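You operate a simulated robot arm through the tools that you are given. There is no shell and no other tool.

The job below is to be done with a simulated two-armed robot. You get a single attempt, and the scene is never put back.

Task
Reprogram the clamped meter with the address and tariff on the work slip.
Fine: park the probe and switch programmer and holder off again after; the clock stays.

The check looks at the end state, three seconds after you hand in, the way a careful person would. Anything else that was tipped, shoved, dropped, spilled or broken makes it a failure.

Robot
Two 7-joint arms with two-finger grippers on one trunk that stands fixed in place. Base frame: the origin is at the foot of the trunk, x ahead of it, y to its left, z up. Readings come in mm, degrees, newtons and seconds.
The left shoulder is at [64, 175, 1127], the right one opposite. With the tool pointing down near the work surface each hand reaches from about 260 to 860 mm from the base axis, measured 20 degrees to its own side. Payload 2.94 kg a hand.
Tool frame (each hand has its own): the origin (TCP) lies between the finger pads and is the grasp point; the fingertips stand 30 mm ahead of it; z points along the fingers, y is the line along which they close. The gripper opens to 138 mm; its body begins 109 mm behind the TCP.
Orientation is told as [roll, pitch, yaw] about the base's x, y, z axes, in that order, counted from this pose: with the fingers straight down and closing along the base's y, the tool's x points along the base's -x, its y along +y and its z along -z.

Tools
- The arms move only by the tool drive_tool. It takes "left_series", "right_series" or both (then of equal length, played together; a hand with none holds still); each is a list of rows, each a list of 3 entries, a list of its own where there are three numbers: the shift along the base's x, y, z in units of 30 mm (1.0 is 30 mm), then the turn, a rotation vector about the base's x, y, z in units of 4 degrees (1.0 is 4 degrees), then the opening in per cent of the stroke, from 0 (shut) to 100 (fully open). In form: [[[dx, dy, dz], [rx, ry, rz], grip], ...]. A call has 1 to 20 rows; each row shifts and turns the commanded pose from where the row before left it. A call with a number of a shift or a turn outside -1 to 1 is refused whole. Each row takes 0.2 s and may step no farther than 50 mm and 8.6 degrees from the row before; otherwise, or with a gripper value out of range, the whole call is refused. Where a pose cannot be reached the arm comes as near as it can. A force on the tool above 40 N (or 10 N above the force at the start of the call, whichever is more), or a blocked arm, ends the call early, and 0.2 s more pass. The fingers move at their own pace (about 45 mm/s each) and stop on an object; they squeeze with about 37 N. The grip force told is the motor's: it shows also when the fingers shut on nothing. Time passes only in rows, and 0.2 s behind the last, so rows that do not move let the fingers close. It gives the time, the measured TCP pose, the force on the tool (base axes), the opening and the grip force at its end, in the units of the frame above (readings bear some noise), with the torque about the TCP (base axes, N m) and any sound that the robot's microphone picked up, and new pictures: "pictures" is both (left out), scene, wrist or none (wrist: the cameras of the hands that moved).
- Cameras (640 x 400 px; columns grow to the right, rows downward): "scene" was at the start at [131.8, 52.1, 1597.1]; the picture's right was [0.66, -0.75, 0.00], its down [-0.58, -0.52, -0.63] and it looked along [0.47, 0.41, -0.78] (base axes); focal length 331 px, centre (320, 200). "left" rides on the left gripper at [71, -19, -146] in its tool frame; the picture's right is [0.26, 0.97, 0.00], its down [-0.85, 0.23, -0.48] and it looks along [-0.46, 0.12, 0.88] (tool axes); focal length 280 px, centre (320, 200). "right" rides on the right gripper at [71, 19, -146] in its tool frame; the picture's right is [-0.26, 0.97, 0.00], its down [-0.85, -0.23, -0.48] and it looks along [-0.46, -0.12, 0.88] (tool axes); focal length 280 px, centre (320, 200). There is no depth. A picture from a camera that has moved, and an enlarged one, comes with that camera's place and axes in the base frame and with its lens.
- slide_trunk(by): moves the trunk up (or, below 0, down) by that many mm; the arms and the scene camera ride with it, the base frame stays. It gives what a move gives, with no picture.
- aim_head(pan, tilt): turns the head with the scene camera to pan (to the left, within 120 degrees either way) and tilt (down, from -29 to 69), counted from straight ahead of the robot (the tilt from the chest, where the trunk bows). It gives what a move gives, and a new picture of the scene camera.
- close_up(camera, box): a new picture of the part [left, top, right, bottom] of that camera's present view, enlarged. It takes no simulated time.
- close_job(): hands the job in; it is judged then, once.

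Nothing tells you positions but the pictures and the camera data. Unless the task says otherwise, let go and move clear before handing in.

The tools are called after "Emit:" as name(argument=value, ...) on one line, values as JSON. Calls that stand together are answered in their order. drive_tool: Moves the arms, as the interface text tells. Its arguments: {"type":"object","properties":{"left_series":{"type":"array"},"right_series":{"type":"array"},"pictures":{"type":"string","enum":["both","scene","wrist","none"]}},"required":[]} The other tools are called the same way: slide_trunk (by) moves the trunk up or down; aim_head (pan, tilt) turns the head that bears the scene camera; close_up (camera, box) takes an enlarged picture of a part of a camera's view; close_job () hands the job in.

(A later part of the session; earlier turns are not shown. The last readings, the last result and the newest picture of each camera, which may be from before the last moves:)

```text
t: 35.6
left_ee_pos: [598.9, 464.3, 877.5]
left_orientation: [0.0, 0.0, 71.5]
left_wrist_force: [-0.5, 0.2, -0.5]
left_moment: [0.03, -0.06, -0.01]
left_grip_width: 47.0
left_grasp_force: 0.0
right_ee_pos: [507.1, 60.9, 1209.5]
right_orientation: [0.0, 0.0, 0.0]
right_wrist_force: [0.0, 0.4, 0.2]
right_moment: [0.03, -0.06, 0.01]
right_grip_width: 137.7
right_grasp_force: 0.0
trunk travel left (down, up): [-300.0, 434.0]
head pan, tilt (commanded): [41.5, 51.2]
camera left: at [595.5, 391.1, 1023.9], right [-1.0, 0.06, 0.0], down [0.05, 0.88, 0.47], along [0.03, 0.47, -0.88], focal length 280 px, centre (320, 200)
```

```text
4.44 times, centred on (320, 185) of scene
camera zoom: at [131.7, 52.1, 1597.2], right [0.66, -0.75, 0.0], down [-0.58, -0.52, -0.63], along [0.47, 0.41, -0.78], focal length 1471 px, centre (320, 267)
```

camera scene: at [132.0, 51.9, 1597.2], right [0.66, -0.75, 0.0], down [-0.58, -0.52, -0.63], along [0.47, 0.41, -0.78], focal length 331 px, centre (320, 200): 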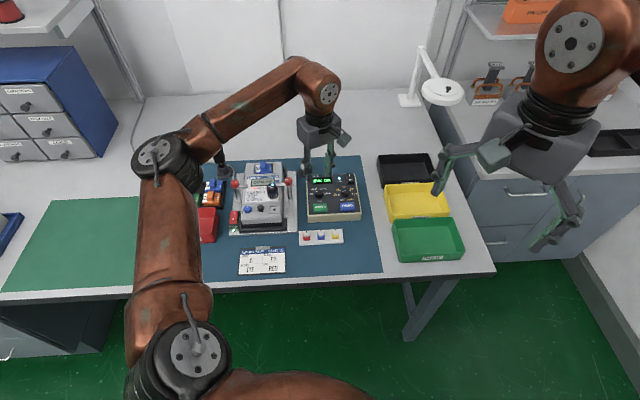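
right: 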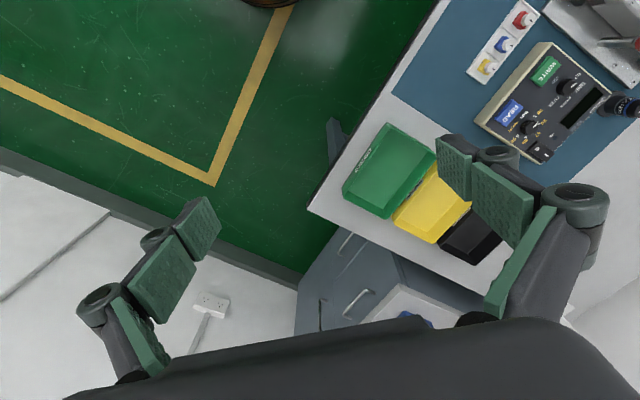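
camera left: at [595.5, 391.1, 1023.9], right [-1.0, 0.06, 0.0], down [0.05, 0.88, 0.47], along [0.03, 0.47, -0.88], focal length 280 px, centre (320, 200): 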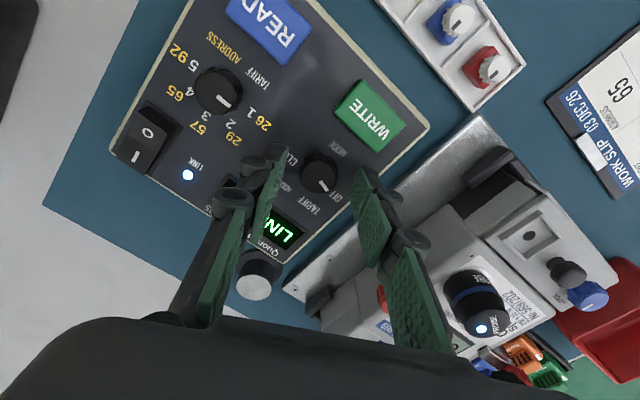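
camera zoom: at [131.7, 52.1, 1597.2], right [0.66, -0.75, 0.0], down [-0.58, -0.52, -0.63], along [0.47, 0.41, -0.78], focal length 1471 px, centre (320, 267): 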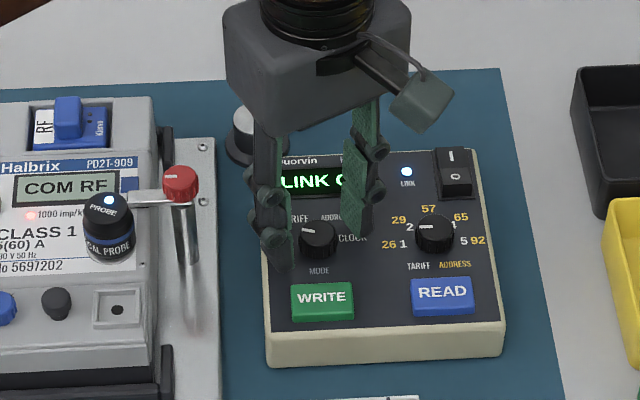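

The knob is centred between the fingers. I'll go ~4 mm lower and close on it.

Emit:
drive_tool(left_series=[[[0, 0, -0.07], [0, 0, 0], 34], [[0, 0, -0.07], [0, 0, 0], 34], [[0, 0, 0], [0, 0, 0], 0], [[0, 0, 0], [0, 0, 0], 0], [[0, 0, 0], [0, 0, 0], 0], [[0, 0, 0], [0, 0, 0], 0]], pictures="wrist")

Emit:
close_up(camera="left", box=[240, 80, 400, 220])

Emit:
close_up(camera="scene", box=[270, 140, 370, 230])

```text
t: 37.0
left_ee_pos: [600.7, 465.6, 872.8]
left_orientation: [0.0, 0.1, 71.6]
left_wrist_force: [1.6, 0.0, -0.2]
left_moment: [-0.01, -0.09, 0.0]
left_grip_width: 23.3
left_grasp_force: 45.1
right_ee_pos: [507.1, 60.2, 1209.9]
right_orientation: [0.0, 0.1, 0.0]
right_wrist_force: [1.2, 0.1, 0.1]
right_moment: [0.02, 0.01, -0.03]
right_grip_width: 138.1
right_grasp_force: 0.1
trunk travel left (down, up): [-300.0, 434.0]
head pan, tilt (commanded): [41.5, 51.2]
camera left: at [596.6, 392.1, 1019.4], right [-1.0, 0.06, 0.0], down [0.05, 0.88, 0.47], along [0.03, 0.47, -0.88], focal length 280 px, centre (320, 200)
```

left: 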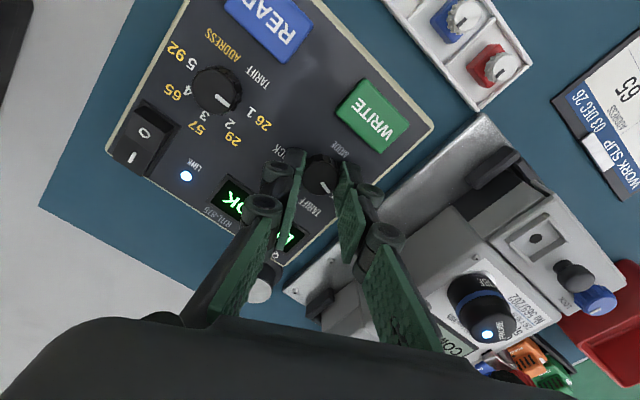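

```text
2.86 times, centred on (320, 150) of left
camera zoom: at [596.6, 392.1, 1019.4], right [-1.0, 0.06, 0.0], down [0.05, 0.88, 0.47], along [0.03, 0.47, -0.88], focal length 801 px, centre (320, 343)
```

zoom: 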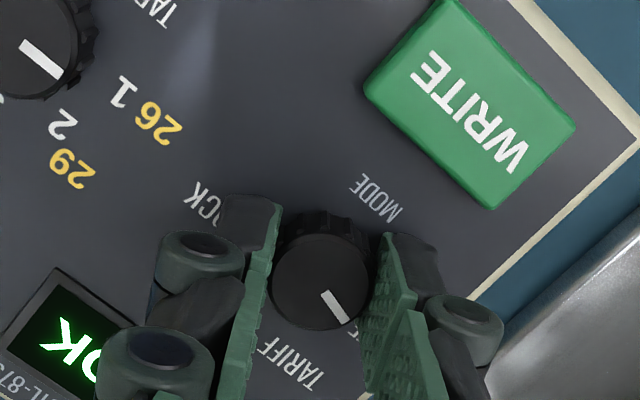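

```text
4.44 times, centred on (320, 185) of scene
camera zoom: at [132.5, 52.3, 1597.1], right [0.66, -0.75, 0.0], down [-0.58, -0.52, -0.63], along [0.47, 0.41, -0.78], focal length 1471 px, centre (320, 267)
```

zoom: 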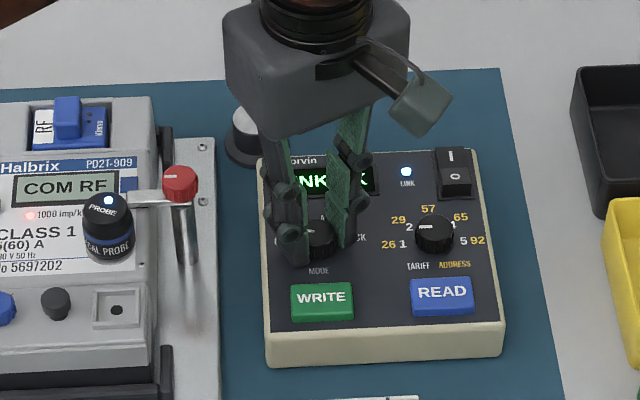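

The knob is gripped (23.3 mm). Now turning clockwise about 50° toward TARIFF.

Emit:
drive_tool(left_series=[[[0, 0, 0], [0, 0, -1], 0], [[0, 0, 0], [0, 0, -1], 0], [[0, 0, 0], [0, 0, -1], 0], [[0, 0, 0], [0, 0, -1], 0], [[0, 0, 0], [0, 0, -1], 0], [[0, 0, 0], [0, 0, -1], 0], [[0, 0, 0], [0, 0, -1], 0], [[0, 0, 0], [0, 0, -1], 0], [[0, 0, 0], [0, 0, -1], 0], [[0, 0, 0], [0, 0, -1], 0], [[0, 0, 0], [0, 0, -1], 0], [[0, 0, 0], [0, 0, -1], 0]], pictures="both")

Emit:
close_up(camera="left", box=[240, 80, 400, 220])

Emit:
close_up(camera="scene", box=[270, 140, 370, 230])

```text
t: 39.6
left_ee_pos: [601.1, 466.1, 873.3]
left_orientation: [0.0, 0.2, 23.5]
left_wrist_force: [-8.5, -8.7, -5.2]
left_moment: [-0.42, 0.67, -0.02]
left_grip_width: 23.2
left_grasp_force: 44.9
right_ee_pos: [506.2, 59.8, 1210.5]
right_orientation: [0.0, 0.0, 0.1]
right_wrist_force: [0.5, -0.8, 0.0]
right_moment: [0.02, 0.0, 0.02]
right_grip_width: 138.1
right_grasp_force: 0.0
trunk travel left (down, up): [-300.0, 434.0]
head pan, tilt (commanded): [41.5, 51.2]
camera scene: at [131.6, 51.5, 1597.2], right [0.66, -0.75, 0.0], down [-0.58, -0.52, -0.63], along [0.47, 0.41, -0.78], focal length 331 px, centre (320, 200)
camera left: at [544.0, 419.5, 1019.5], right [-0.62, 0.78, 0.0], down [0.69, 0.55, 0.47], along [0.37, 0.3, -0.88], focal length 280 px, centre (320, 200)
```

scene: 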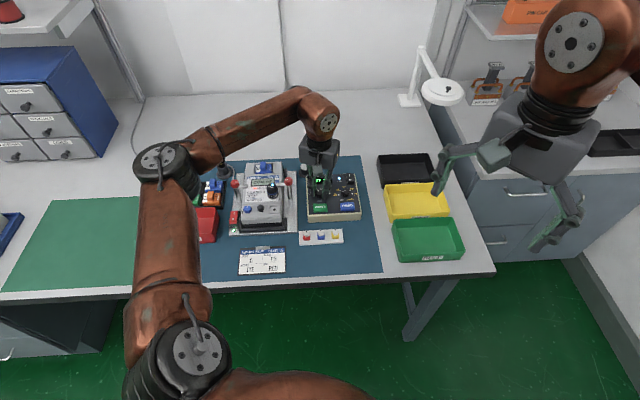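
left: 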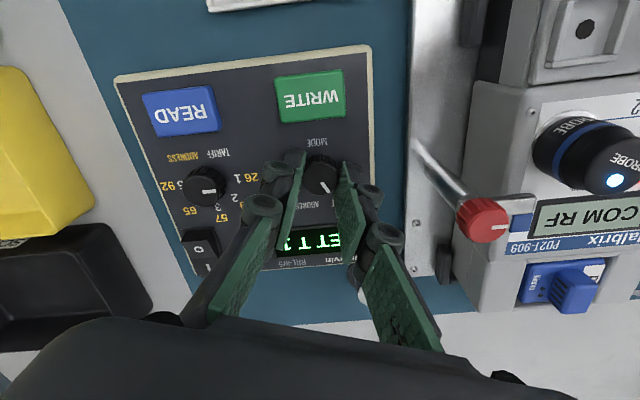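

```text
2.86 times, centred on (320, 150) of left
camera zoom: at [544.0, 419.5, 1019.5], right [-0.62, 0.78, 0.0], down [0.69, 0.55, 0.47], along [0.37, 0.3, -0.88], focal length 801 px, centre (320, 343)
```

zoom: 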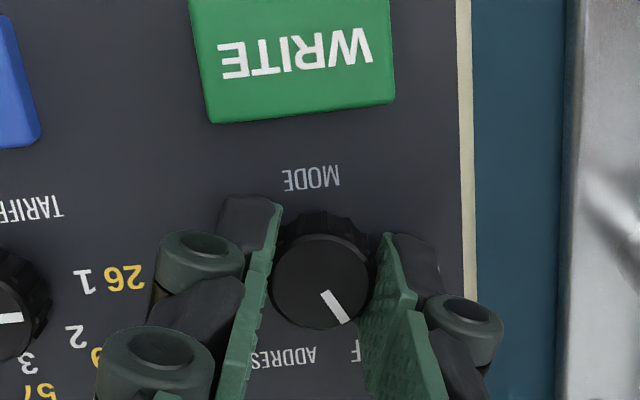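

```text
4.44 times, centred on (320, 185) of scene
camera zoom: at [131.6, 51.5, 1597.2], right [0.66, -0.75, 0.0], down [-0.58, -0.52, -0.63], along [0.47, 0.41, -0.78], focal length 1471 px, centre (320, 267)
```

zoom: 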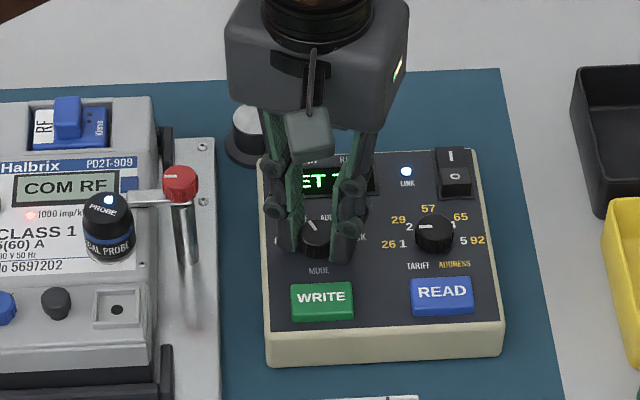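

The display now reads "SET T 1", so the mode is TARIFF. I'll release, lift and check the whole panel.

Emit:
drive_tool(left_series=[[[0, 0, 0], [0, 0, 0], 34], [[0, 0, 0], [0, 0, 0], 34], [[0, 0, 0], [0, 0, 0], 34], [[0, 0, 0.8], [0, 0, 0], 34], [[0, 0, 0.8], [0, 0, 0], 34], [[0, 0, 0.6], [0, 0, 0], 34], [[0, 0, 0], [0, 0, 0], 34]], pictures="both")

Emit:
close_up(camera="left", box=[160, 80, 400, 280])

Emit:
close_up(camera="scene", box=[270, 140, 370, 230])

```text
t: 41.2
left_ee_pos: [602.8, 465.0, 938.0]
left_orientation: [-0.1, 0.1, 23.4]
left_wrist_force: [-0.2, 0.3, 0.6]
left_moment: [0.02, -0.02, -0.02]
left_grip_width: 46.9
left_grasp_force: 0.1
right_ee_pos: [507.1, 61.2, 1209.6]
right_orientation: [-0.1, 0.2, 0.0]
right_wrist_force: [-0.3, 0.2, -0.3]
right_moment: [-0.02, -0.03, 0.02]
right_grip_width: 138.1
right_grasp_force: 0.1
trunk travel left (down, up): [-300.0, 434.0]
head pan, tilt (commanded): [41.5, 51.2]
camera scene: at [132.3, 52.4, 1597.1], right [0.66, -0.75, 0.0], down [-0.58, -0.52, -0.63], along [0.47, 0.41, -0.78], focal length 331 px, centre (320, 200)
camera left: at [545.5, 418.7, 1085.3], right [-0.63, 0.78, 0.0], down [0.69, 0.55, 0.47], along [0.37, 0.3, -0.88], focal length 280 px, centre (320, 200)
```

scene: 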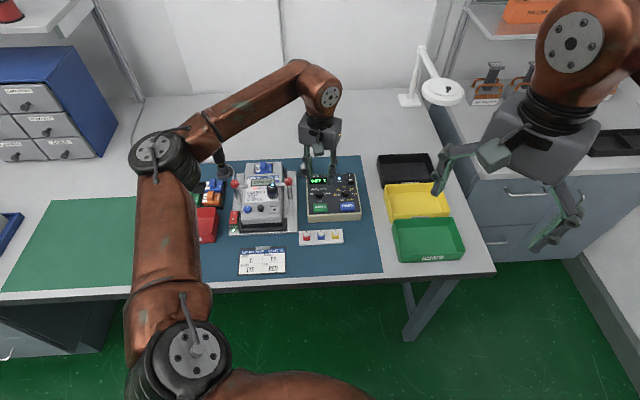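
left: 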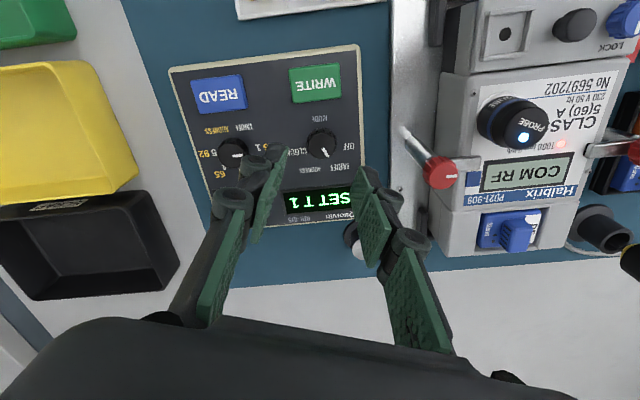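

```text
2.00 times, centred on (280, 180) of left
camera zoom: at [545.5, 418.7, 1085.3], right [-0.63, 0.78, 0.0], down [0.69, 0.55, 0.47], along [0.37, 0.3, -0.88], focal length 561 px, centre (400, 240)
```

zoom: 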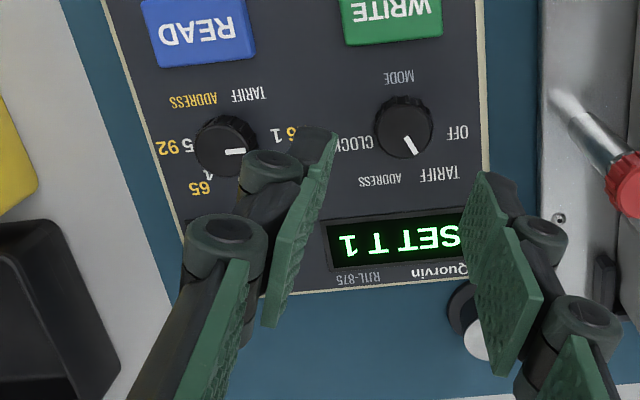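

```text
4.44 times, centred on (320, 185) of scene
camera zoom: at [132.3, 52.4, 1597.1], right [0.66, -0.75, 0.0], down [-0.58, -0.52, -0.63], along [0.47, 0.41, -0.78], focal length 1471 px, centre (320, 267)
```

zoom: 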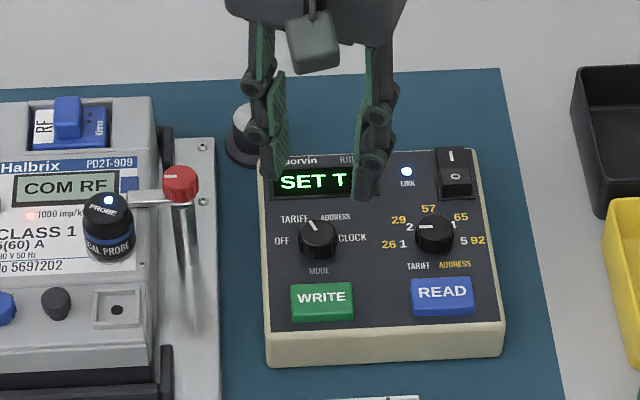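

"SET T 1" confirmed. Next is the value knob at about (129.5, 763): I'll move over it at +30° with a narrower 36 mm opening and turn it clockwise in 60° strokes.

Emit:
drive_tool(left_series=[[[0.1356, -0.1431, 0], [0, 0, 0.925], 27], [[0.1356, -0.1431, 0], [0, 0, 0.925], 27], [[0.1356, -0.1431, 0], [0, 0, 0.925], 27], [[0.1356, -0.1431, 0], [0, 0, 0.925], 27], [[0.1356, -0.1431, 0], [0, 0, 0.925], 27], [[0.1356, -0.1431, 0], [0, 0, 0.925], 27], [[0.1356, -0.1431, 0], [0, 0, 0.925], 27], [[0.1356, -0.1431, 0], [0, 0, 0.925], 27], [[0.1356, -0.1431, 0], [0, 0, 0.925], 27], [[0.1356, -0.1431, 0], [0, 0, 0.925], 27], [[0.1356, -0.1431, 0], [0, 0, 0.925], 27], [[0.1356, -0.1431, 0], [0, 0, 0.925], 27], [[0.1356, -0.1431, 0], [0, 0, 0.925], 27], [[0, 0, 0], [0, 0, 0], 27]], pictures="wrist")

Emit:
close_up(camera="left", box=[240, 80, 400, 220])

```text
t: 44.2
left_ee_pos: [653.8, 411.6, 938.9]
left_orientation: [-0.1, 0.2, 71.6]
left_wrist_force: [0.3, 1.3, 0.4]
left_moment: [0.03, 0.01, -0.02]
left_grip_width: 37.1
left_grasp_force: 0.1
right_ee_pos: [506.5, 61.2, 1208.5]
right_orientation: [0.0, 0.0, 0.0]
right_wrist_force: [0.2, 0.6, -0.1]
right_moment: [0.01, 0.06, 0.02]
right_grip_width: 138.0
right_grasp_force: 0.0
trunk travel left (down, up): [-300.0, 434.0]
head pan, tilt (commanded): [41.5, 51.2]
camera left: at [650.4, 338.1, 1084.8], right [-1.0, 0.06, 0.0], down [0.05, 0.88, 0.47], along [0.03, 0.47, -0.88], focal length 280 px, centre (320, 200)
```

left: 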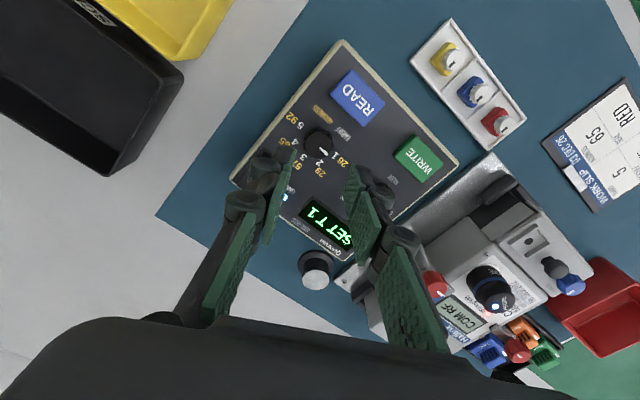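

```text
2.86 times, centred on (320, 150) of left
camera zoom: at [650.4, 338.1, 1084.8], right [-1.0, 0.06, 0.0], down [0.05, 0.88, 0.47], along [0.03, 0.47, -0.88], focal length 801 px, centre (320, 343)
```

zoom: 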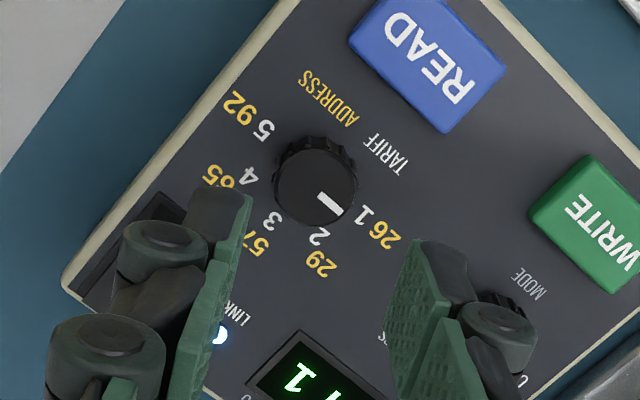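

The knob is ~1.3 mm off; I'll trim and descend around it, then check before closing.

Emit:
drive_tool(left_series=[[[0.036, -0.03, -0.7], [0, 0, 0], 27], [[0, 0, -0.7], [0, 0, 0], 27], [[0, 0, -0.6], [0, 0, 0], 27], [[0, 0, 0], [0, 0, 0], 27]], pictures="wrist")

Emit:
close_up(camera="left", box=[240, 80, 400, 220])

Emit:
close_up(camera="scene", box=[280, 140, 380, 230])

```text
t: 45.2
left_ee_pos: [655.0, 412.2, 879.2]
left_orientation: [0.0, 0.2, 71.5]
left_wrist_force: [1.2, 0.1, 0.3]
left_moment: [0.04, -0.01, 0.02]
left_grip_width: 37.3
left_grasp_force: 0.0
right_ee_pos: [507.5, 59.7, 1210.1]
right_orientation: [0.0, 0.1, 0.0]
right_wrist_force: [0.6, 0.0, 0.6]
right_moment: [-0.01, 0.02, 0.02]
right_grip_width: 138.1
right_grasp_force: 0.0
trunk travel left (down, up): [-300.0, 434.0]
head pan, tilt (commanded): [41.5, 51.2]
camera left: at [651.4, 337.6, 1025.4], right [-1.0, 0.06, 0.0], down [0.05, 0.88, 0.47], along [0.03, 0.47, -0.88], focal length 280 px, centre (320, 200)
```

left: 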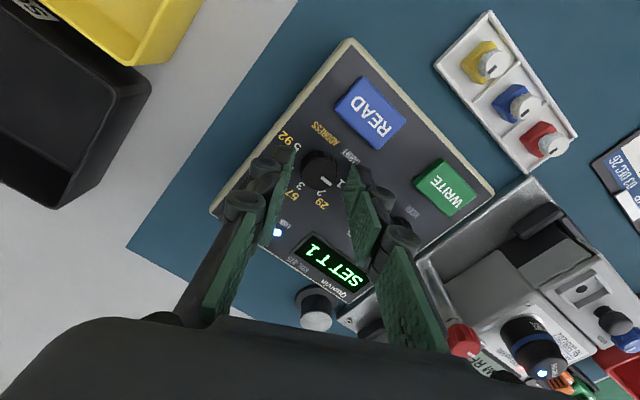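

```text
2.86 times, centred on (320, 150) of left
camera zoom: at [651.4, 337.6, 1025.4], right [-1.0, 0.06, 0.0], down [0.05, 0.88, 0.47], along [0.03, 0.47, -0.88], focal length 801 px, centre (320, 343)
```

zoom: 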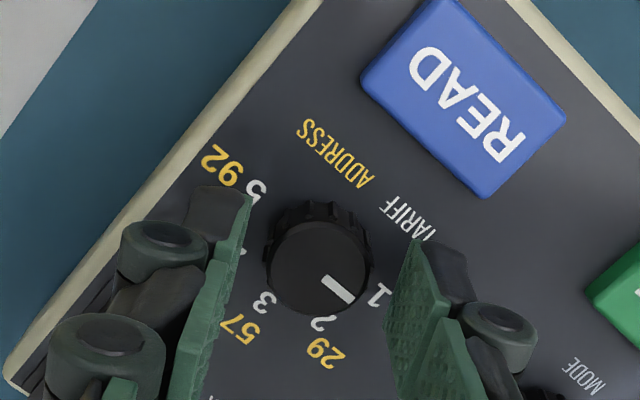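

```text
4.44 times, centred on (330, 185) of scene
camera zoom: at [131.9, 52.1, 1597.2], right [0.66, -0.75, 0.0], down [-0.58, -0.52, -0.63], along [0.47, 0.41, -0.78], focal length 1471 px, centre (276, 267)
```

zoom: 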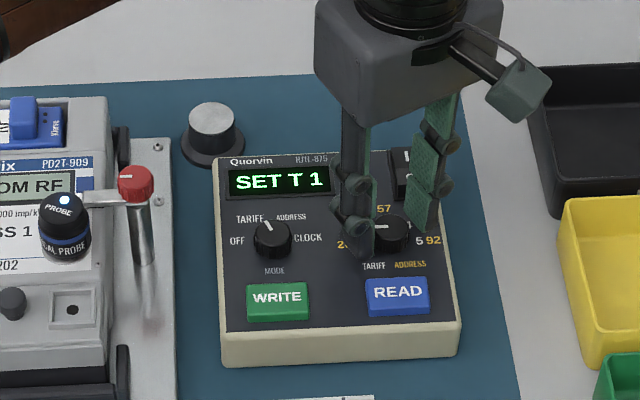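

Well centred. I'll lower 6 mm, close, and start the first clockwise stroke (60°).

Emit:
drive_tool(left_series=[[[0, 0, -0.2], [0, 0, 0], 27], [[0, 0, 0], [0, 0, 0], 0], [[0, 0, 0], [0, 0, 0], 0], [[0, 0, 0], [0, 0, 0], 0], [[0, 0, 0], [0, 0, 0], 0], [[0, 0, 0], [0, 0, -1], 0], [[0, 0, 0], [0, 0, -1], 0], [[0, 0, 0], [0, 0, -1], 0], [[0, 0, 0], [0, 0, -1], 0], [[0, 0, 0], [0, 0, -1], 0], [[0, 0, 0], [0, 0, -1], 0], [[0, 0, 0], [0, 0, -1], 0], [[0, 0, 0], [0, 0, -1], 0], [[0, 0, 0], [0, 0, -1], 0], [[0, 0, 0], [0, 0, -1], 0], [[0, 0, 0], [0, 0, -1], 0], [[0, 0, 0], [0, 0, -1], 0], [[0, 0, 0], [0, 0, -1], 0], [[0, 0, 0], [0, 0, -1], 0], [[0, 0, 0], [0, 0, -1], 0]], pictures="wrist")

Emit:
close_up(camera="left", box=[240, 80, 400, 220])

Emit:
close_up(camera="scene", box=[280, 140, 380, 230])

```text
t: 49.4
left_ee_pos: [657.4, 412.0, 872.5]
left_orientation: [0.0, 0.0, 11.6]
left_wrist_force: [10.0, 13.3, 11.7]
left_moment: [0.33, -0.18, 0.01]
left_grip_width: 23.0
left_grasp_force: 45.0
right_ee_pos: [507.8, 61.0, 1209.4]
right_orientation: [-0.1, 0.1, 0.0]
right_wrist_force: [0.4, 0.6, -0.5]
right_moment: [0.0, -0.01, -0.03]
right_grip_width: 138.1
right_grasp_force: 0.1
trunk travel left (down, up): [-300.0, 434.0]
head pan, tilt (commanded): [41.5, 51.2]
camera left: at [591.0, 377.0, 1018.9], right [-0.45, 0.89, 0.0], down [0.79, 0.4, 0.47], along [0.42, 0.21, -0.88], focal length 280 px, centre (320, 200)
```

left: 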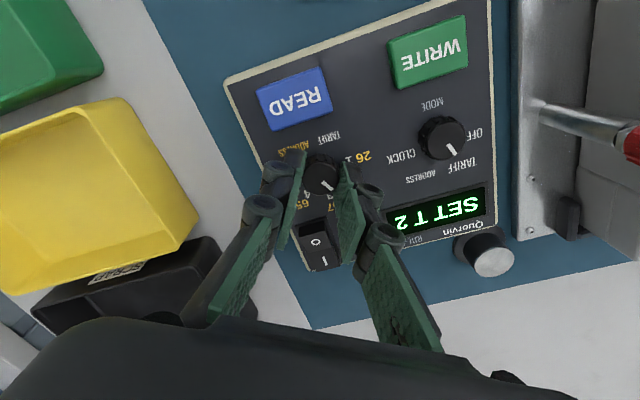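

```text
2.86 times, centred on (320, 150) of left
camera zoom: at [591.0, 377.0, 1018.9], right [-0.45, 0.89, 0.0], down [0.79, 0.4, 0.47], along [0.42, 0.21, -0.88], focal length 801 px, centre (320, 343)
```

zoom: 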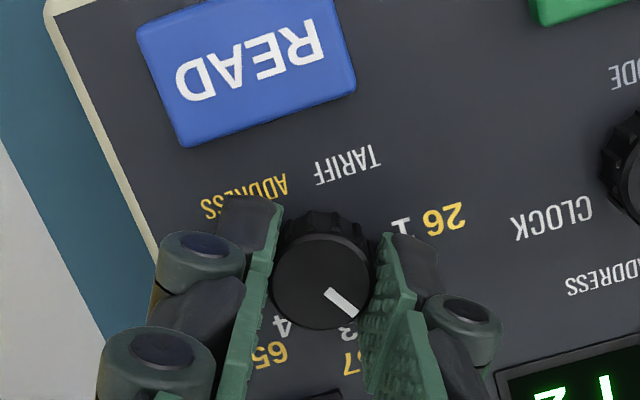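

```text
4.44 times, centred on (330, 185) of scene
camera zoom: at [132.2, 53.4, 1597.2], right [0.66, -0.75, 0.0], down [-0.58, -0.52, -0.63], along [0.47, 0.41, -0.78], focal length 1471 px, centre (276, 267)
```

zoom: 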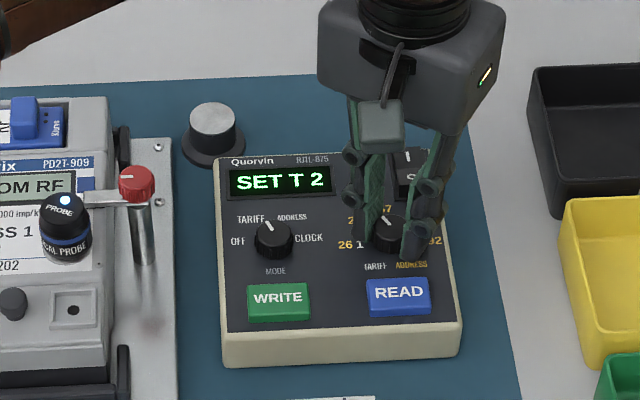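

The display shows "SET T 2" (60° of turn so far). There is some side load, so I'll open, re-centre slightly, swing back and take the next stroke.

Emit:
drive_tool(left_series=[[[0, 0, 0], [0, 0, 0], 27], [[0, 0, 0], [0, 0, 0], 27], [[0.02, 0.02, 0], [0, 0, 1], 27], [[0, 0, 0], [0, 0, 1], 27], [[0, 0, 0], [0, 0, 1], 27], [[0, 0, 0], [0, 0, 1], 27], [[0, 0, 0], [0, 0, 1], 27], [[0, 0, 0], [0, 0, 1], 27], [[0, 0, 0], [0, 0, 1], 27], [[0, 0, 0], [0, 0, 1], 27], [[0, 0, 0], [0, 0, 1], 27], [[0, 0, 0], [0, 0, 1], 27], [[0, 0, 0], [0, 0, 1], 27], [[0, 0, 0], [0, 0, 1], 27], [[0, 0, 0], [0, 0, 1], 27], [[0, 0, 0], [0, 0, 1], 27], [[0, 0, 0], [0, 0, 1], 27]], pictures="wrist")

Emit:
close_up(camera="left", box=[240, 80, 400, 220])

Emit:
close_up(camera="scene", box=[280, 140, 380, 230])

```text
t: 53.0
left_ee_pos: [655.4, 411.3, 873.0]
left_orientation: [0.0, 0.1, 71.7]
left_wrist_force: [-0.5, -0.1, -0.3]
left_moment: [0.02, -0.01, -0.02]
left_grip_width: 37.5
left_grasp_force: 0.1
right_ee_pos: [506.9, 61.0, 1209.2]
right_orientation: [0.0, 0.1, 0.0]
right_wrist_force: [0.5, -0.3, 0.2]
right_moment: [-0.02, 0.0, 0.01]
right_grip_width: 137.8
right_grasp_force: 0.2
trunk travel left (down, up): [-300.0, 434.0]
head pan, tilt (commanded): [41.5, 51.2]
camera left: at [652.1, 336.9, 1019.3], right [-1.0, 0.06, 0.0], down [0.05, 0.88, 0.47], along [0.03, 0.47, -0.88], focal length 280 px, centre (320, 200)
```

left: 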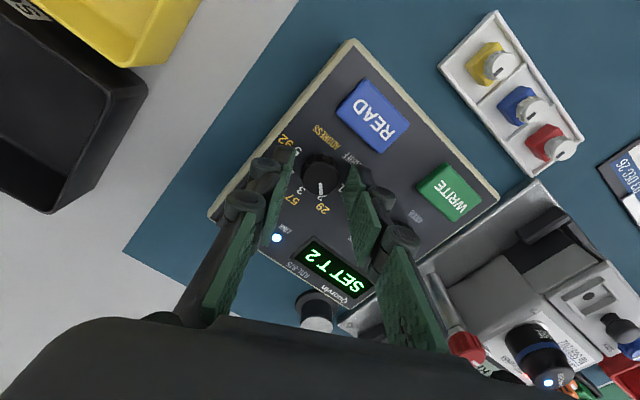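

```text
2.86 times, centred on (320, 150) of left
camera zoom: at [652.1, 336.9, 1019.3], right [-1.0, 0.06, 0.0], down [0.05, 0.88, 0.47], along [0.03, 0.47, -0.88], focal length 801 px, centre (320, 343)
```

zoom: 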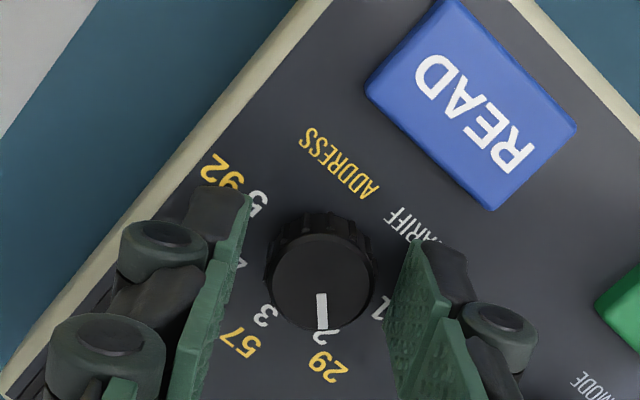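

```text
4.44 times, centred on (330, 185) of scene
camera zoom: at [132.1, 52.3, 1597.1], right [0.66, -0.75, 0.0], down [-0.58, -0.52, -0.63], along [0.47, 0.41, -0.78], focal length 1471 px, centre (276, 267)
```

zoom: 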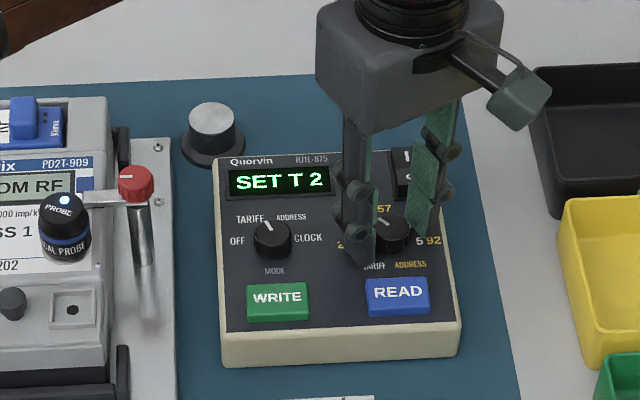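

The knob has detents (snapped back exactly to 2). I'll use longer strokes: swing to +38°, grip, and turn 80° to land two detents on.

Emit:
drive_tool(left_series=[[[0, 0, 0], [0, 0, 1], 26], [[0, 0, 0], [0, 0, 1], 26], [[0, 0, 0], [0, 0, 0], 0], [[0, 0, 0], [0, 0, 0], 0], [[0, 0, 0], [0, 0, 0], 0], [[0, 0, 0], [0, 0, 0], 0]], pictures="none")

Emit:
drive_tool(left_series=[[[0, 0, 0], [0, 0, -1], 0], [[0, 0, 0], [0, 0, -1], 0], [[0, 0, 0], [0, 0, -1], 0], [[0, 0, 0], [0, 0, -1], 0], [[0, 0, 0], [0, 0, -1], 0], [[0, 0, 0], [0, 0, -1], 0], [[0, 0, 0], [0, 0, -1], 0], [[0, 0, 0], [0, 0, -1], 0], [[0, 0, 0], [0, 0, -1], 0], [[0, 0, 0], [0, 0, -1], 0], [[0, 0, 0], [0, 0, -1], 0], [[0, 0, 0], [0, 0, -1], 0], [[0, 0, 0], [0, 0, -1], 0], [[0, 0, 0], [0, 0, -1], 0], [[0, 0, 0], [0, 0, -1], 0], [[0, 0, 0], [0, 0, -1], 0], [[0, 0, 0], [0, 0, -1], 0], [[0, 0, 0], [0, 0, -1], 0], [[0, 0, 0], [0, 0, -1], 0], [[0, 0, 0], [0, 0, -1], 0]], pictures="wrist")

Emit:
close_up(camera="left", box=[240, 80, 400, 220])

Emit:
close_up(camera="scene", box=[280, 140, 380, 230])

```text
t: 54.4
left_ee_pos: [655.5, 410.5, 871.7]
left_orientation: [0.0, 0.1, 79.5]
left_wrist_force: [-2.4, 0.0, -0.5]
left_moment: [-0.07, 0.06, 0.0]
left_grip_width: 23.2
left_grasp_force: 45.0
right_ee_pos: [506.6, 60.4, 1209.4]
right_orientation: [0.0, 0.2, 0.0]
right_wrist_force: [0.4, 0.9, 0.5]
right_moment: [0.0, -0.01, -0.01]
right_grip_width: 138.0
right_grasp_force: 0.1
trunk travel left (down, up): [-300.0, 434.0]
head pan, tilt (commanded): [41.5, 51.2]
```

```text
t: 58.6
left_ee_pos: [654.9, 410.2, 872.5]
left_orientation: [0.0, 0.1, -0.5]
left_wrist_force: [-11.5, 0.1, -8.3]
left_moment: [0.06, 1.24, 0.02]
left_grip_width: 22.8
left_grasp_force: 44.9
right_ee_pos: [506.6, 62.0, 1208.8]
right_orientation: [-0.1, 0.1, 0.0]
right_wrist_force: [0.7, 0.3, 1.0]
right_moment: [0.0, 0.0, -0.03]
right_grip_width: 138.1
right_grasp_force: 0.1
trunk travel left (down, up): [-300.0, 434.0]
head pan, tilt (commanded): [41.5, 51.2]
camera left: at [585.3, 391.2, 1018.9], right [-0.25, 0.97, 0.0], down [0.85, 0.22, 0.47], along [0.46, 0.12, -0.88], focal length 280 px, centre (320, 200)
```

left: 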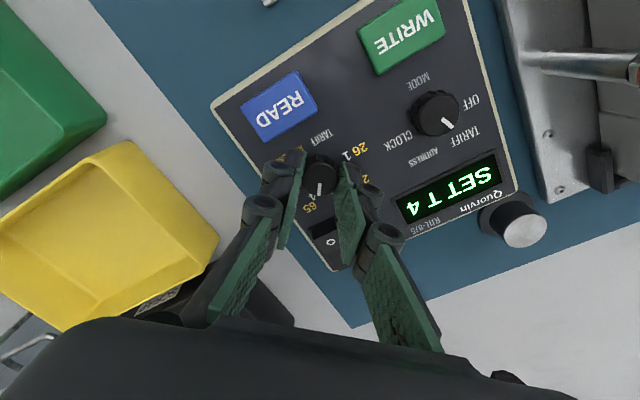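

```text
2.86 times, centred on (320, 150) of left
camera zoom: at [585.3, 391.2, 1018.9], right [-0.25, 0.97, 0.0], down [0.85, 0.22, 0.47], along [0.46, 0.12, -0.88], focal length 801 px, centre (320, 343)
```

zoom: 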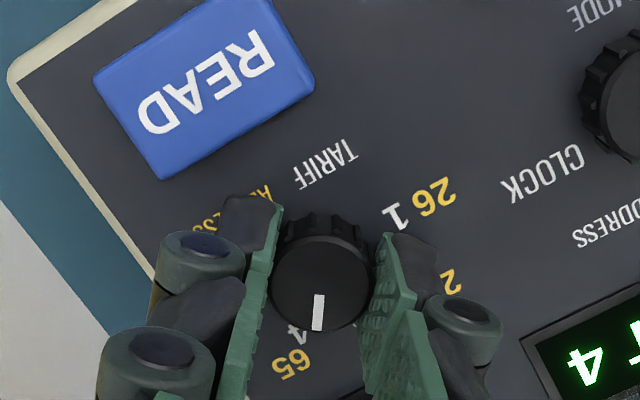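

```text
4.44 times, centred on (330, 185) of scene
camera zoom: at [131.9, 52.9, 1597.1], right [0.66, -0.75, 0.0], down [-0.58, -0.52, -0.63], along [0.47, 0.41, -0.78], focal length 1471 px, centre (276, 267)
```

zoom: 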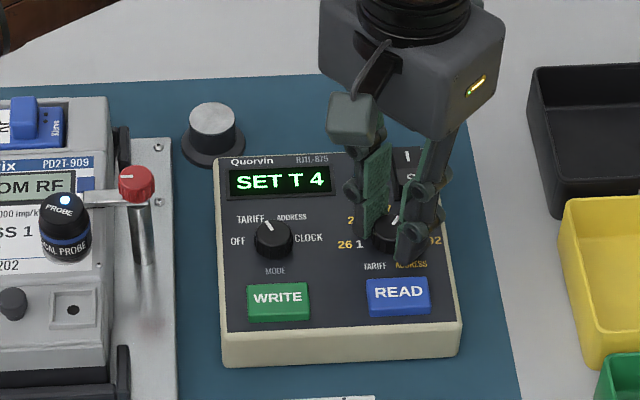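

"SET T 4". One more detent: open, swing back, grip and turn about 50°.

Emit:
drive_tool(left_series=[[[0, 0, 0], [0, 0, 0], 26], [[0, 0, 0], [0, 0, 0], 26], [[-0.01, 0, 0], [0, 0, 1], 26], [[0, 0, 0], [0, 0, 1], 26], [[0, 0, 0], [0, 0, 1], 26], [[0, 0, 0], [0, 0, 1], 26], [[0, 0, 0], [0, 0, 1], 26], [[0, 0, 0], [0, 0, 1], 26], [[0, 0, 0], [0, 0, 1], 26], [[0, 0, 0], [0, 0, 1], 26], [[0, 0, 0], [0, 0, 1], 26], [[0, 0, 0], [0, 0, 1], 26], [[0, 0, 0], [0, 0, 1], 26], [[0, 0, 0], [0, 0, 1], 26], [[0, 0, 0], [0, 0, 1], 26], [[0, 0, 0], [0, 0, 1], 26], [[0, 0, 0], [0, 0, 1], 26]], pictures="none")

Emit:
drive_tool(left_series=[[[0, 0, 0], [0, 0, 0], 0], [[0, 0, 0], [0, 0, 0], 0], [[0, 0, 0], [0, 0, 0], 0], [[0, 0, 0], [0, 0, 0], 0], [[0, 0, 0], [0, 0, -1], 0], [[0, 0, 0], [0, 0, -1], 0], [[0, 0, 0], [0, 0, -1], 0], [[0, 0, 0], [0, 0, -1], 0], [[0, 0, 0], [0, 0, -1], 0], [[0, 0, 0], [0, 0, -1], 0], [[0, 0, 0], [0, 0, -1], 0], [[0, 0, 0], [0, 0, -1], 0], [[0, 0, 0], [0, 0, -1], 0], [[0, 0, 0], [0, 0, -1], 0], [[0, 0, 0], [0, 0, -1], 0]], pictures="wrist")

Emit:
close_up(camera="scene", box=[280, 140, 380, 230])

```text
t: 62.2
left_ee_pos: [656.5, 409.8, 872.9]
left_orientation: [0.0, 0.1, 59.7]
left_wrist_force: [-0.8, 0.9, -1.3]
left_moment: [0.04, 0.0, 0.03]
left_grip_width: 36.0
left_grasp_force: 0.0
right_ee_pos: [506.4, 61.5, 1209.0]
right_orientation: [0.0, 0.2, -0.1]
right_wrist_force: [-0.8, -0.2, -0.8]
right_moment: [0.02, 0.0, -0.05]
right_grip_width: 138.3
right_grasp_force: 0.1
trunk travel left (down, up): [-300.0, 434.0]
head pan, tilt (commanded): [41.5, 51.2]
```

```text
t: 65.4
left_ee_pos: [655.8, 410.6, 873.4]
left_orientation: [0.0, 0.1, 15.5]
left_wrist_force: [-4.4, -3.9, -5.4]
left_moment: [-0.3, 0.83, -0.01]
left_grip_width: 23.2
left_grasp_force: 44.5
right_ee_pos: [506.7, 60.4, 1209.0]
right_orientation: [0.0, 0.1, 0.0]
right_wrist_force: [-0.3, -0.4, 0.1]
right_moment: [-0.02, 0.01, -0.02]
right_grip_width: 138.1
right_grasp_force: 0.1
trunk travel left (down, up): [-300.0, 434.0]
head pan, tilt (commanded): [41.5, 51.2]
camera left: at [593.5, 372.7, 1019.4], right [-0.51, 0.86, 0.0], down [0.76, 0.45, 0.47], along [0.41, 0.24, -0.88], focal length 280 px, centre (320, 200)
```

left: 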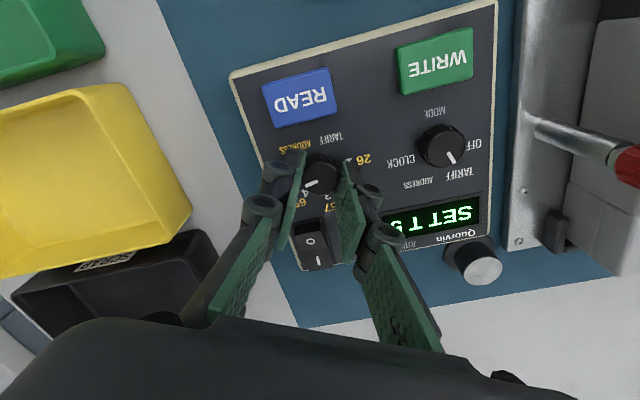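

```text
4.44 times, centred on (330, 185) of scene
camera zoom: at [132.3, 52.4, 1597.1], right [0.66, -0.75, 0.0], down [-0.58, -0.52, -0.63], along [0.47, 0.41, -0.78], focal length 1471 px, centre (276, 267)
```

zoom: 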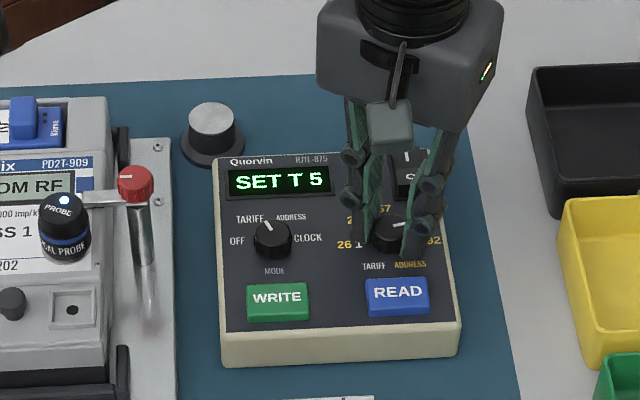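

"SET T 5" is set. I'll release, lift, close the fingers and move above WRITE at about [567.6, 430.3].

Emit:
drive_tool(left_series=[[[0, 0, 0], [0, 0, 0], 26], [[0, 0, 0], [0, 0, 0], 26], [[0, 0, 0.75], [0, 0, 0], 26], [[0, 0, 0.75], [0, 0, 0], 26], [[0, 0, 0.75], [0, 0, 0], 26], [[-0.42, 0.094, 0], [0, 0, 0.93], 0], [[-0.42, 0.094, 0], [0, 0, 0.93], 0], [[-0.42, 0.094, 0], [0, 0, 0.93], 0], [[-0.42, 0.094, 0], [0, 0, 0.93], 0], [[-0.42, 0.094, 0], [0, 0, 0.93], 0], [[-0.42, 0.094, 0], [0, 0, 0.93], 0], [[-0.42, 0.094, 0], [0, 0, 0.93], 0], [[0, 0, -0.8], [0, 0, 0], 0], [[0, 0, 0], [0, 0, 0], 0]], pictures="wrist")

Emit:
close_up(camera="left", box=[240, 80, 400, 220])

Emit:
close_up(camera="scene", box=[280, 140, 380, 230])

```text
t: 68.4
left_ee_pos: [568.0, 429.0, 917.5]
left_orientation: [0.0, 0.0, 41.7]
left_wrist_force: [0.6, -0.8, -0.3]
left_moment: [-0.02, -0.02, -0.03]
left_grip_width: 0.3
left_grasp_force: 28.6
right_ee_pos: [507.1, 59.0, 1208.6]
right_orientation: [0.0, 0.0, 0.0]
right_wrist_force: [-0.5, 0.4, 0.5]
right_moment: [0.01, -0.04, 0.01]
right_grip_width: 138.1
right_grasp_force: 0.1
trunk travel left (down, up): [-300.0, 434.0]
head pan, tilt (commanded): [41.5, 51.2]
camera left: at [527.7, 367.0, 1064.0], right [-0.84, 0.55, 0.0], down [0.48, 0.74, 0.48], along [0.26, 0.4, -0.88], focal length 280 px, centre (320, 200)
```

left: 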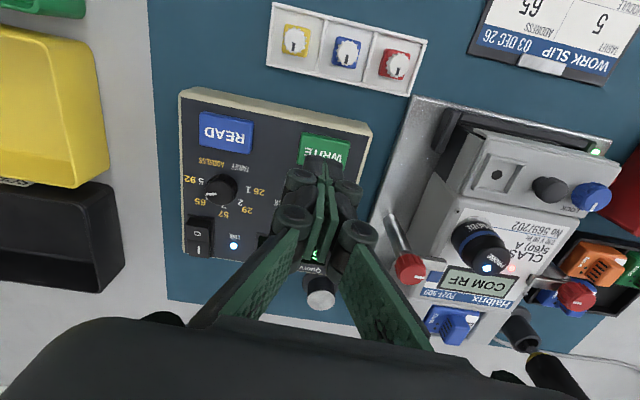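

```text
2.86 times, centred on (320, 150) of left
camera zoom: at [527.7, 367.0, 1064.0], right [-0.84, 0.55, 0.0], down [0.48, 0.74, 0.48], along [0.26, 0.4, -0.88], focal length 801 px, centre (320, 343)
```

zoom: 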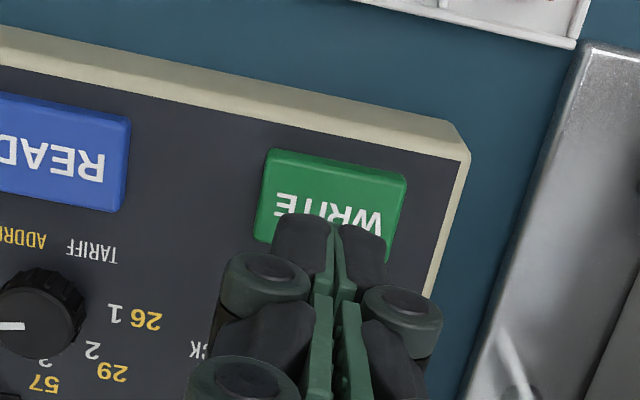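

```text
4.44 times, centred on (330, 185) of scene
camera zoom: at [131.3, 52.0, 1597.2], right [0.66, -0.75, 0.0], down [-0.58, -0.52, -0.63], along [0.47, 0.41, -0.78], focal length 1471 px, centre (276, 267)
```

zoom: 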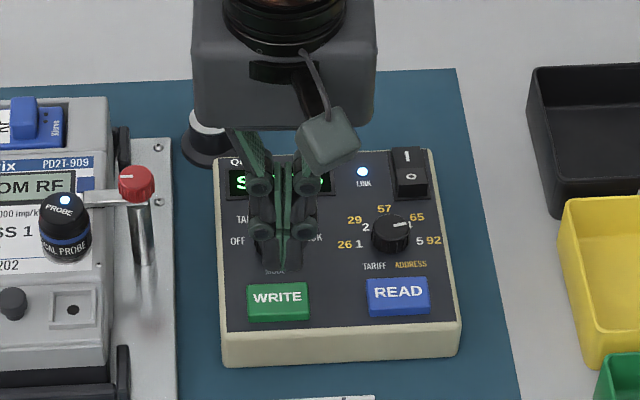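

The tip is above WRITE (2.8 mm off); I'll trim and lower to just above it, then press in 1.5 mm steps.

Emit:
drive_tool(left_series=[[[-0.055, 0.062, -0.6], [0, 0, 0], 0], [[0, 0, -0.55], [0, 0, 0], 0], [[0, 0, -0.06], [0, 0, 0], 0], [[0, 0, -0.06], [0, 0, 0], 0]], pictures="wrist")

Emit:
close_up(camera="left", box=[240, 80, 400, 220])

```text
t: 69.4
left_ee_pos: [565.7, 432.4, 877.8]
left_orientation: [0.0, 0.1, 41.6]
left_wrist_force: [-0.8, 0.2, 0.2]
left_moment: [0.01, -0.01, 0.0]
left_grip_width: 0.1
left_grasp_force: 28.5
right_ee_pos: [505.9, 61.1, 1210.0]
right_orientation: [0.0, 0.0, 0.1]
right_wrist_force: [0.1, 0.1, -0.4]
right_moment: [0.01, 0.03, -0.03]
right_grip_width: 138.2
right_grasp_force: 0.2
trunk travel left (down, up): [-300.0, 434.0]
head pan, tilt (commanded): [41.5, 51.2]
camera left: at [525.9, 370.2, 1024.3], right [-0.84, 0.55, 0.0], down [0.48, 0.74, 0.47], along [0.26, 0.4, -0.88], focal length 280 px, centre (320, 200)
```

left: 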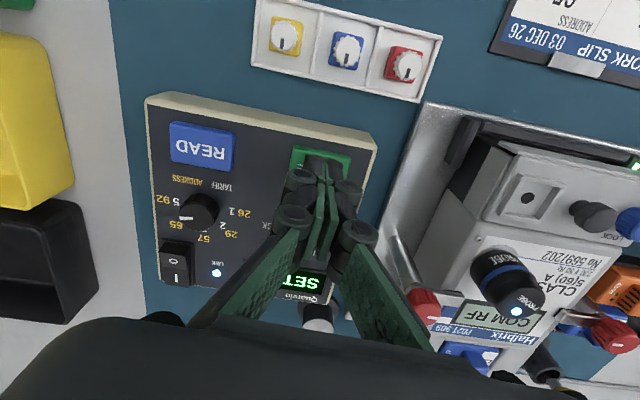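

```text
2.86 times, centred on (320, 150) of left
camera zoom: at [525.9, 370.2, 1024.3], right [-0.84, 0.55, 0.0], down [0.48, 0.74, 0.47], along [0.26, 0.4, -0.88], focal length 801 px, centre (320, 343)
```

zoom: 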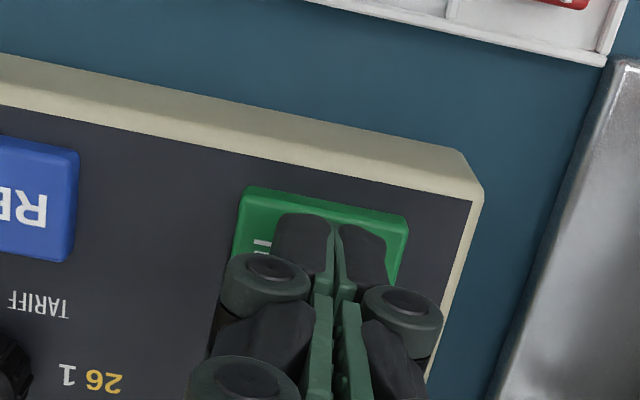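

Centred over WRITE, no contact yet at tip z≈848. Pressing on.

Emit:
drive_tool(left_series=[[[0, 0, -0.05], [0, 0, 0], 0], [[0, 0, -0.05], [0, 0, 0], 0], [[0, 0, -0.05], [0, 0, 0], 0]], pictures="wrist")

```text
t: 70.2
left_ee_pos: [564.3, 431.7, 874.3]
left_orientation: [0.1, 0.2, 41.5]
left_wrist_force: [0.4, 0.4, -0.2]
left_moment: [-0.01, 0.0, -0.02]
left_grip_width: 6.2
left_grasp_force: 28.1
right_ee_pos: [506.6, 59.9, 1209.6]
right_orientation: [0.0, 0.1, 0.0]
right_wrist_force: [-0.6, 0.1, 0.2]
right_moment: [0.01, -0.02, 0.0]
right_grip_width: 138.3
right_grasp_force: 0.0
trunk travel left (down, up): [-300.0, 434.0]
head pan, tilt (commanded): [41.5, 51.2]
camera left: at [524.8, 369.5, 1020.5], right [-0.84, 0.55, 0.0], down [0.48, 0.74, 0.47], along [0.26, 0.4, -0.88], focal length 280 px, centre (320, 200)
```

left: 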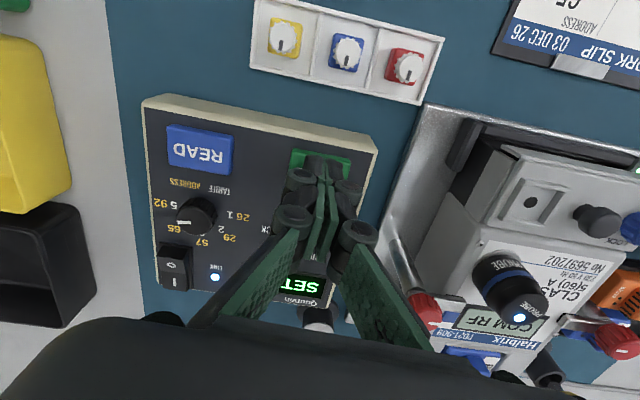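

No contact force yet, but the opening reads 6.2 mm oddly. I'll zoom in to check the fingertips.

Emit:
close_up(camera="left", box=[270, 130, 370, 220])

Emit:
close_up(camera="scene", box=[290, 150, 370, 220])

```text
4.44 times, centred on (320, 175) of left
camera zoom: at [524.8, 369.5, 1020.5], right [-0.84, 0.55, 0.0], down [0.48, 0.74, 0.47], along [0.26, 0.4, -0.88], focal length 1246 px, centre (320, 311)
```

zoom: 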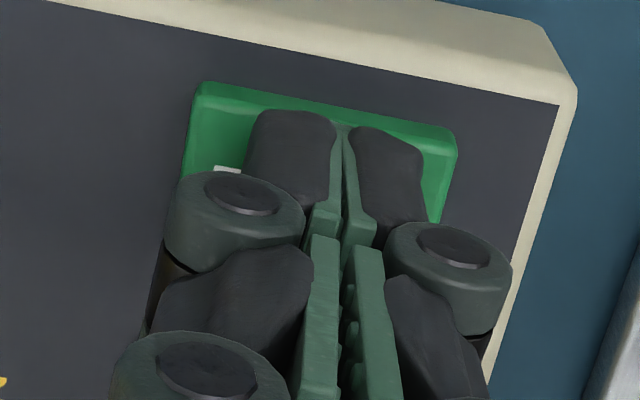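

```text
5.71 times, centred on (330, 185) of scene
camera zoom: at [132.0, 52.3, 1597.1], right [0.66, -0.75, 0.0], down [-0.58, -0.52, -0.63], along [0.47, 0.41, -0.78], focal length 1892 px, centre (263, 286)
```

zoom: 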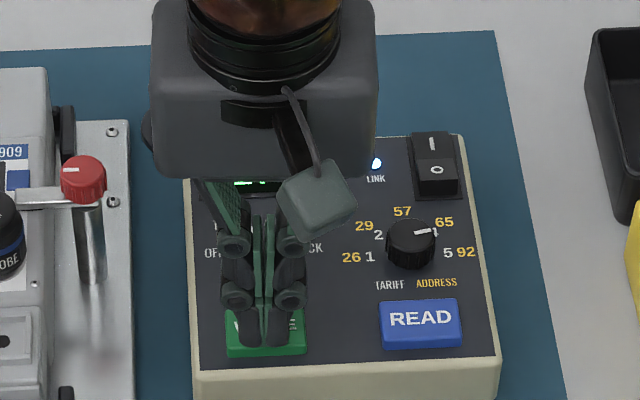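

The tips seem just slightly splayed. I'll take a still reading before pressing further.

Emit:
drive_tool(left_series=[[[0, 0, 0], [0, 0, 0], 0], [[0, 0, 0], [0, 0, 0], 0]], pictures="none")

```text
t: 70.8
left_ee_pos: [563.9, 431.4, 873.4]
left_orientation: [0.0, 0.1, 41.5]
left_wrist_force: [1.1, 0.0, 0.7]
left_moment: [0.0, 0.0, 0.02]
left_grip_width: 6.1
left_grasp_force: 28.5
right_ee_pos: [507.0, 60.7, 1209.8]
right_orientation: [0.0, 0.1, 0.0]
right_wrist_force: [0.8, -0.1, -0.7]
right_moment: [-0.02, 0.02, 0.0]
right_grip_width: 137.8
right_grasp_force: 0.0
trunk travel left (down, up): [-300.0, 434.0]
head pan, tilt (commanded): [41.5, 51.2]
```

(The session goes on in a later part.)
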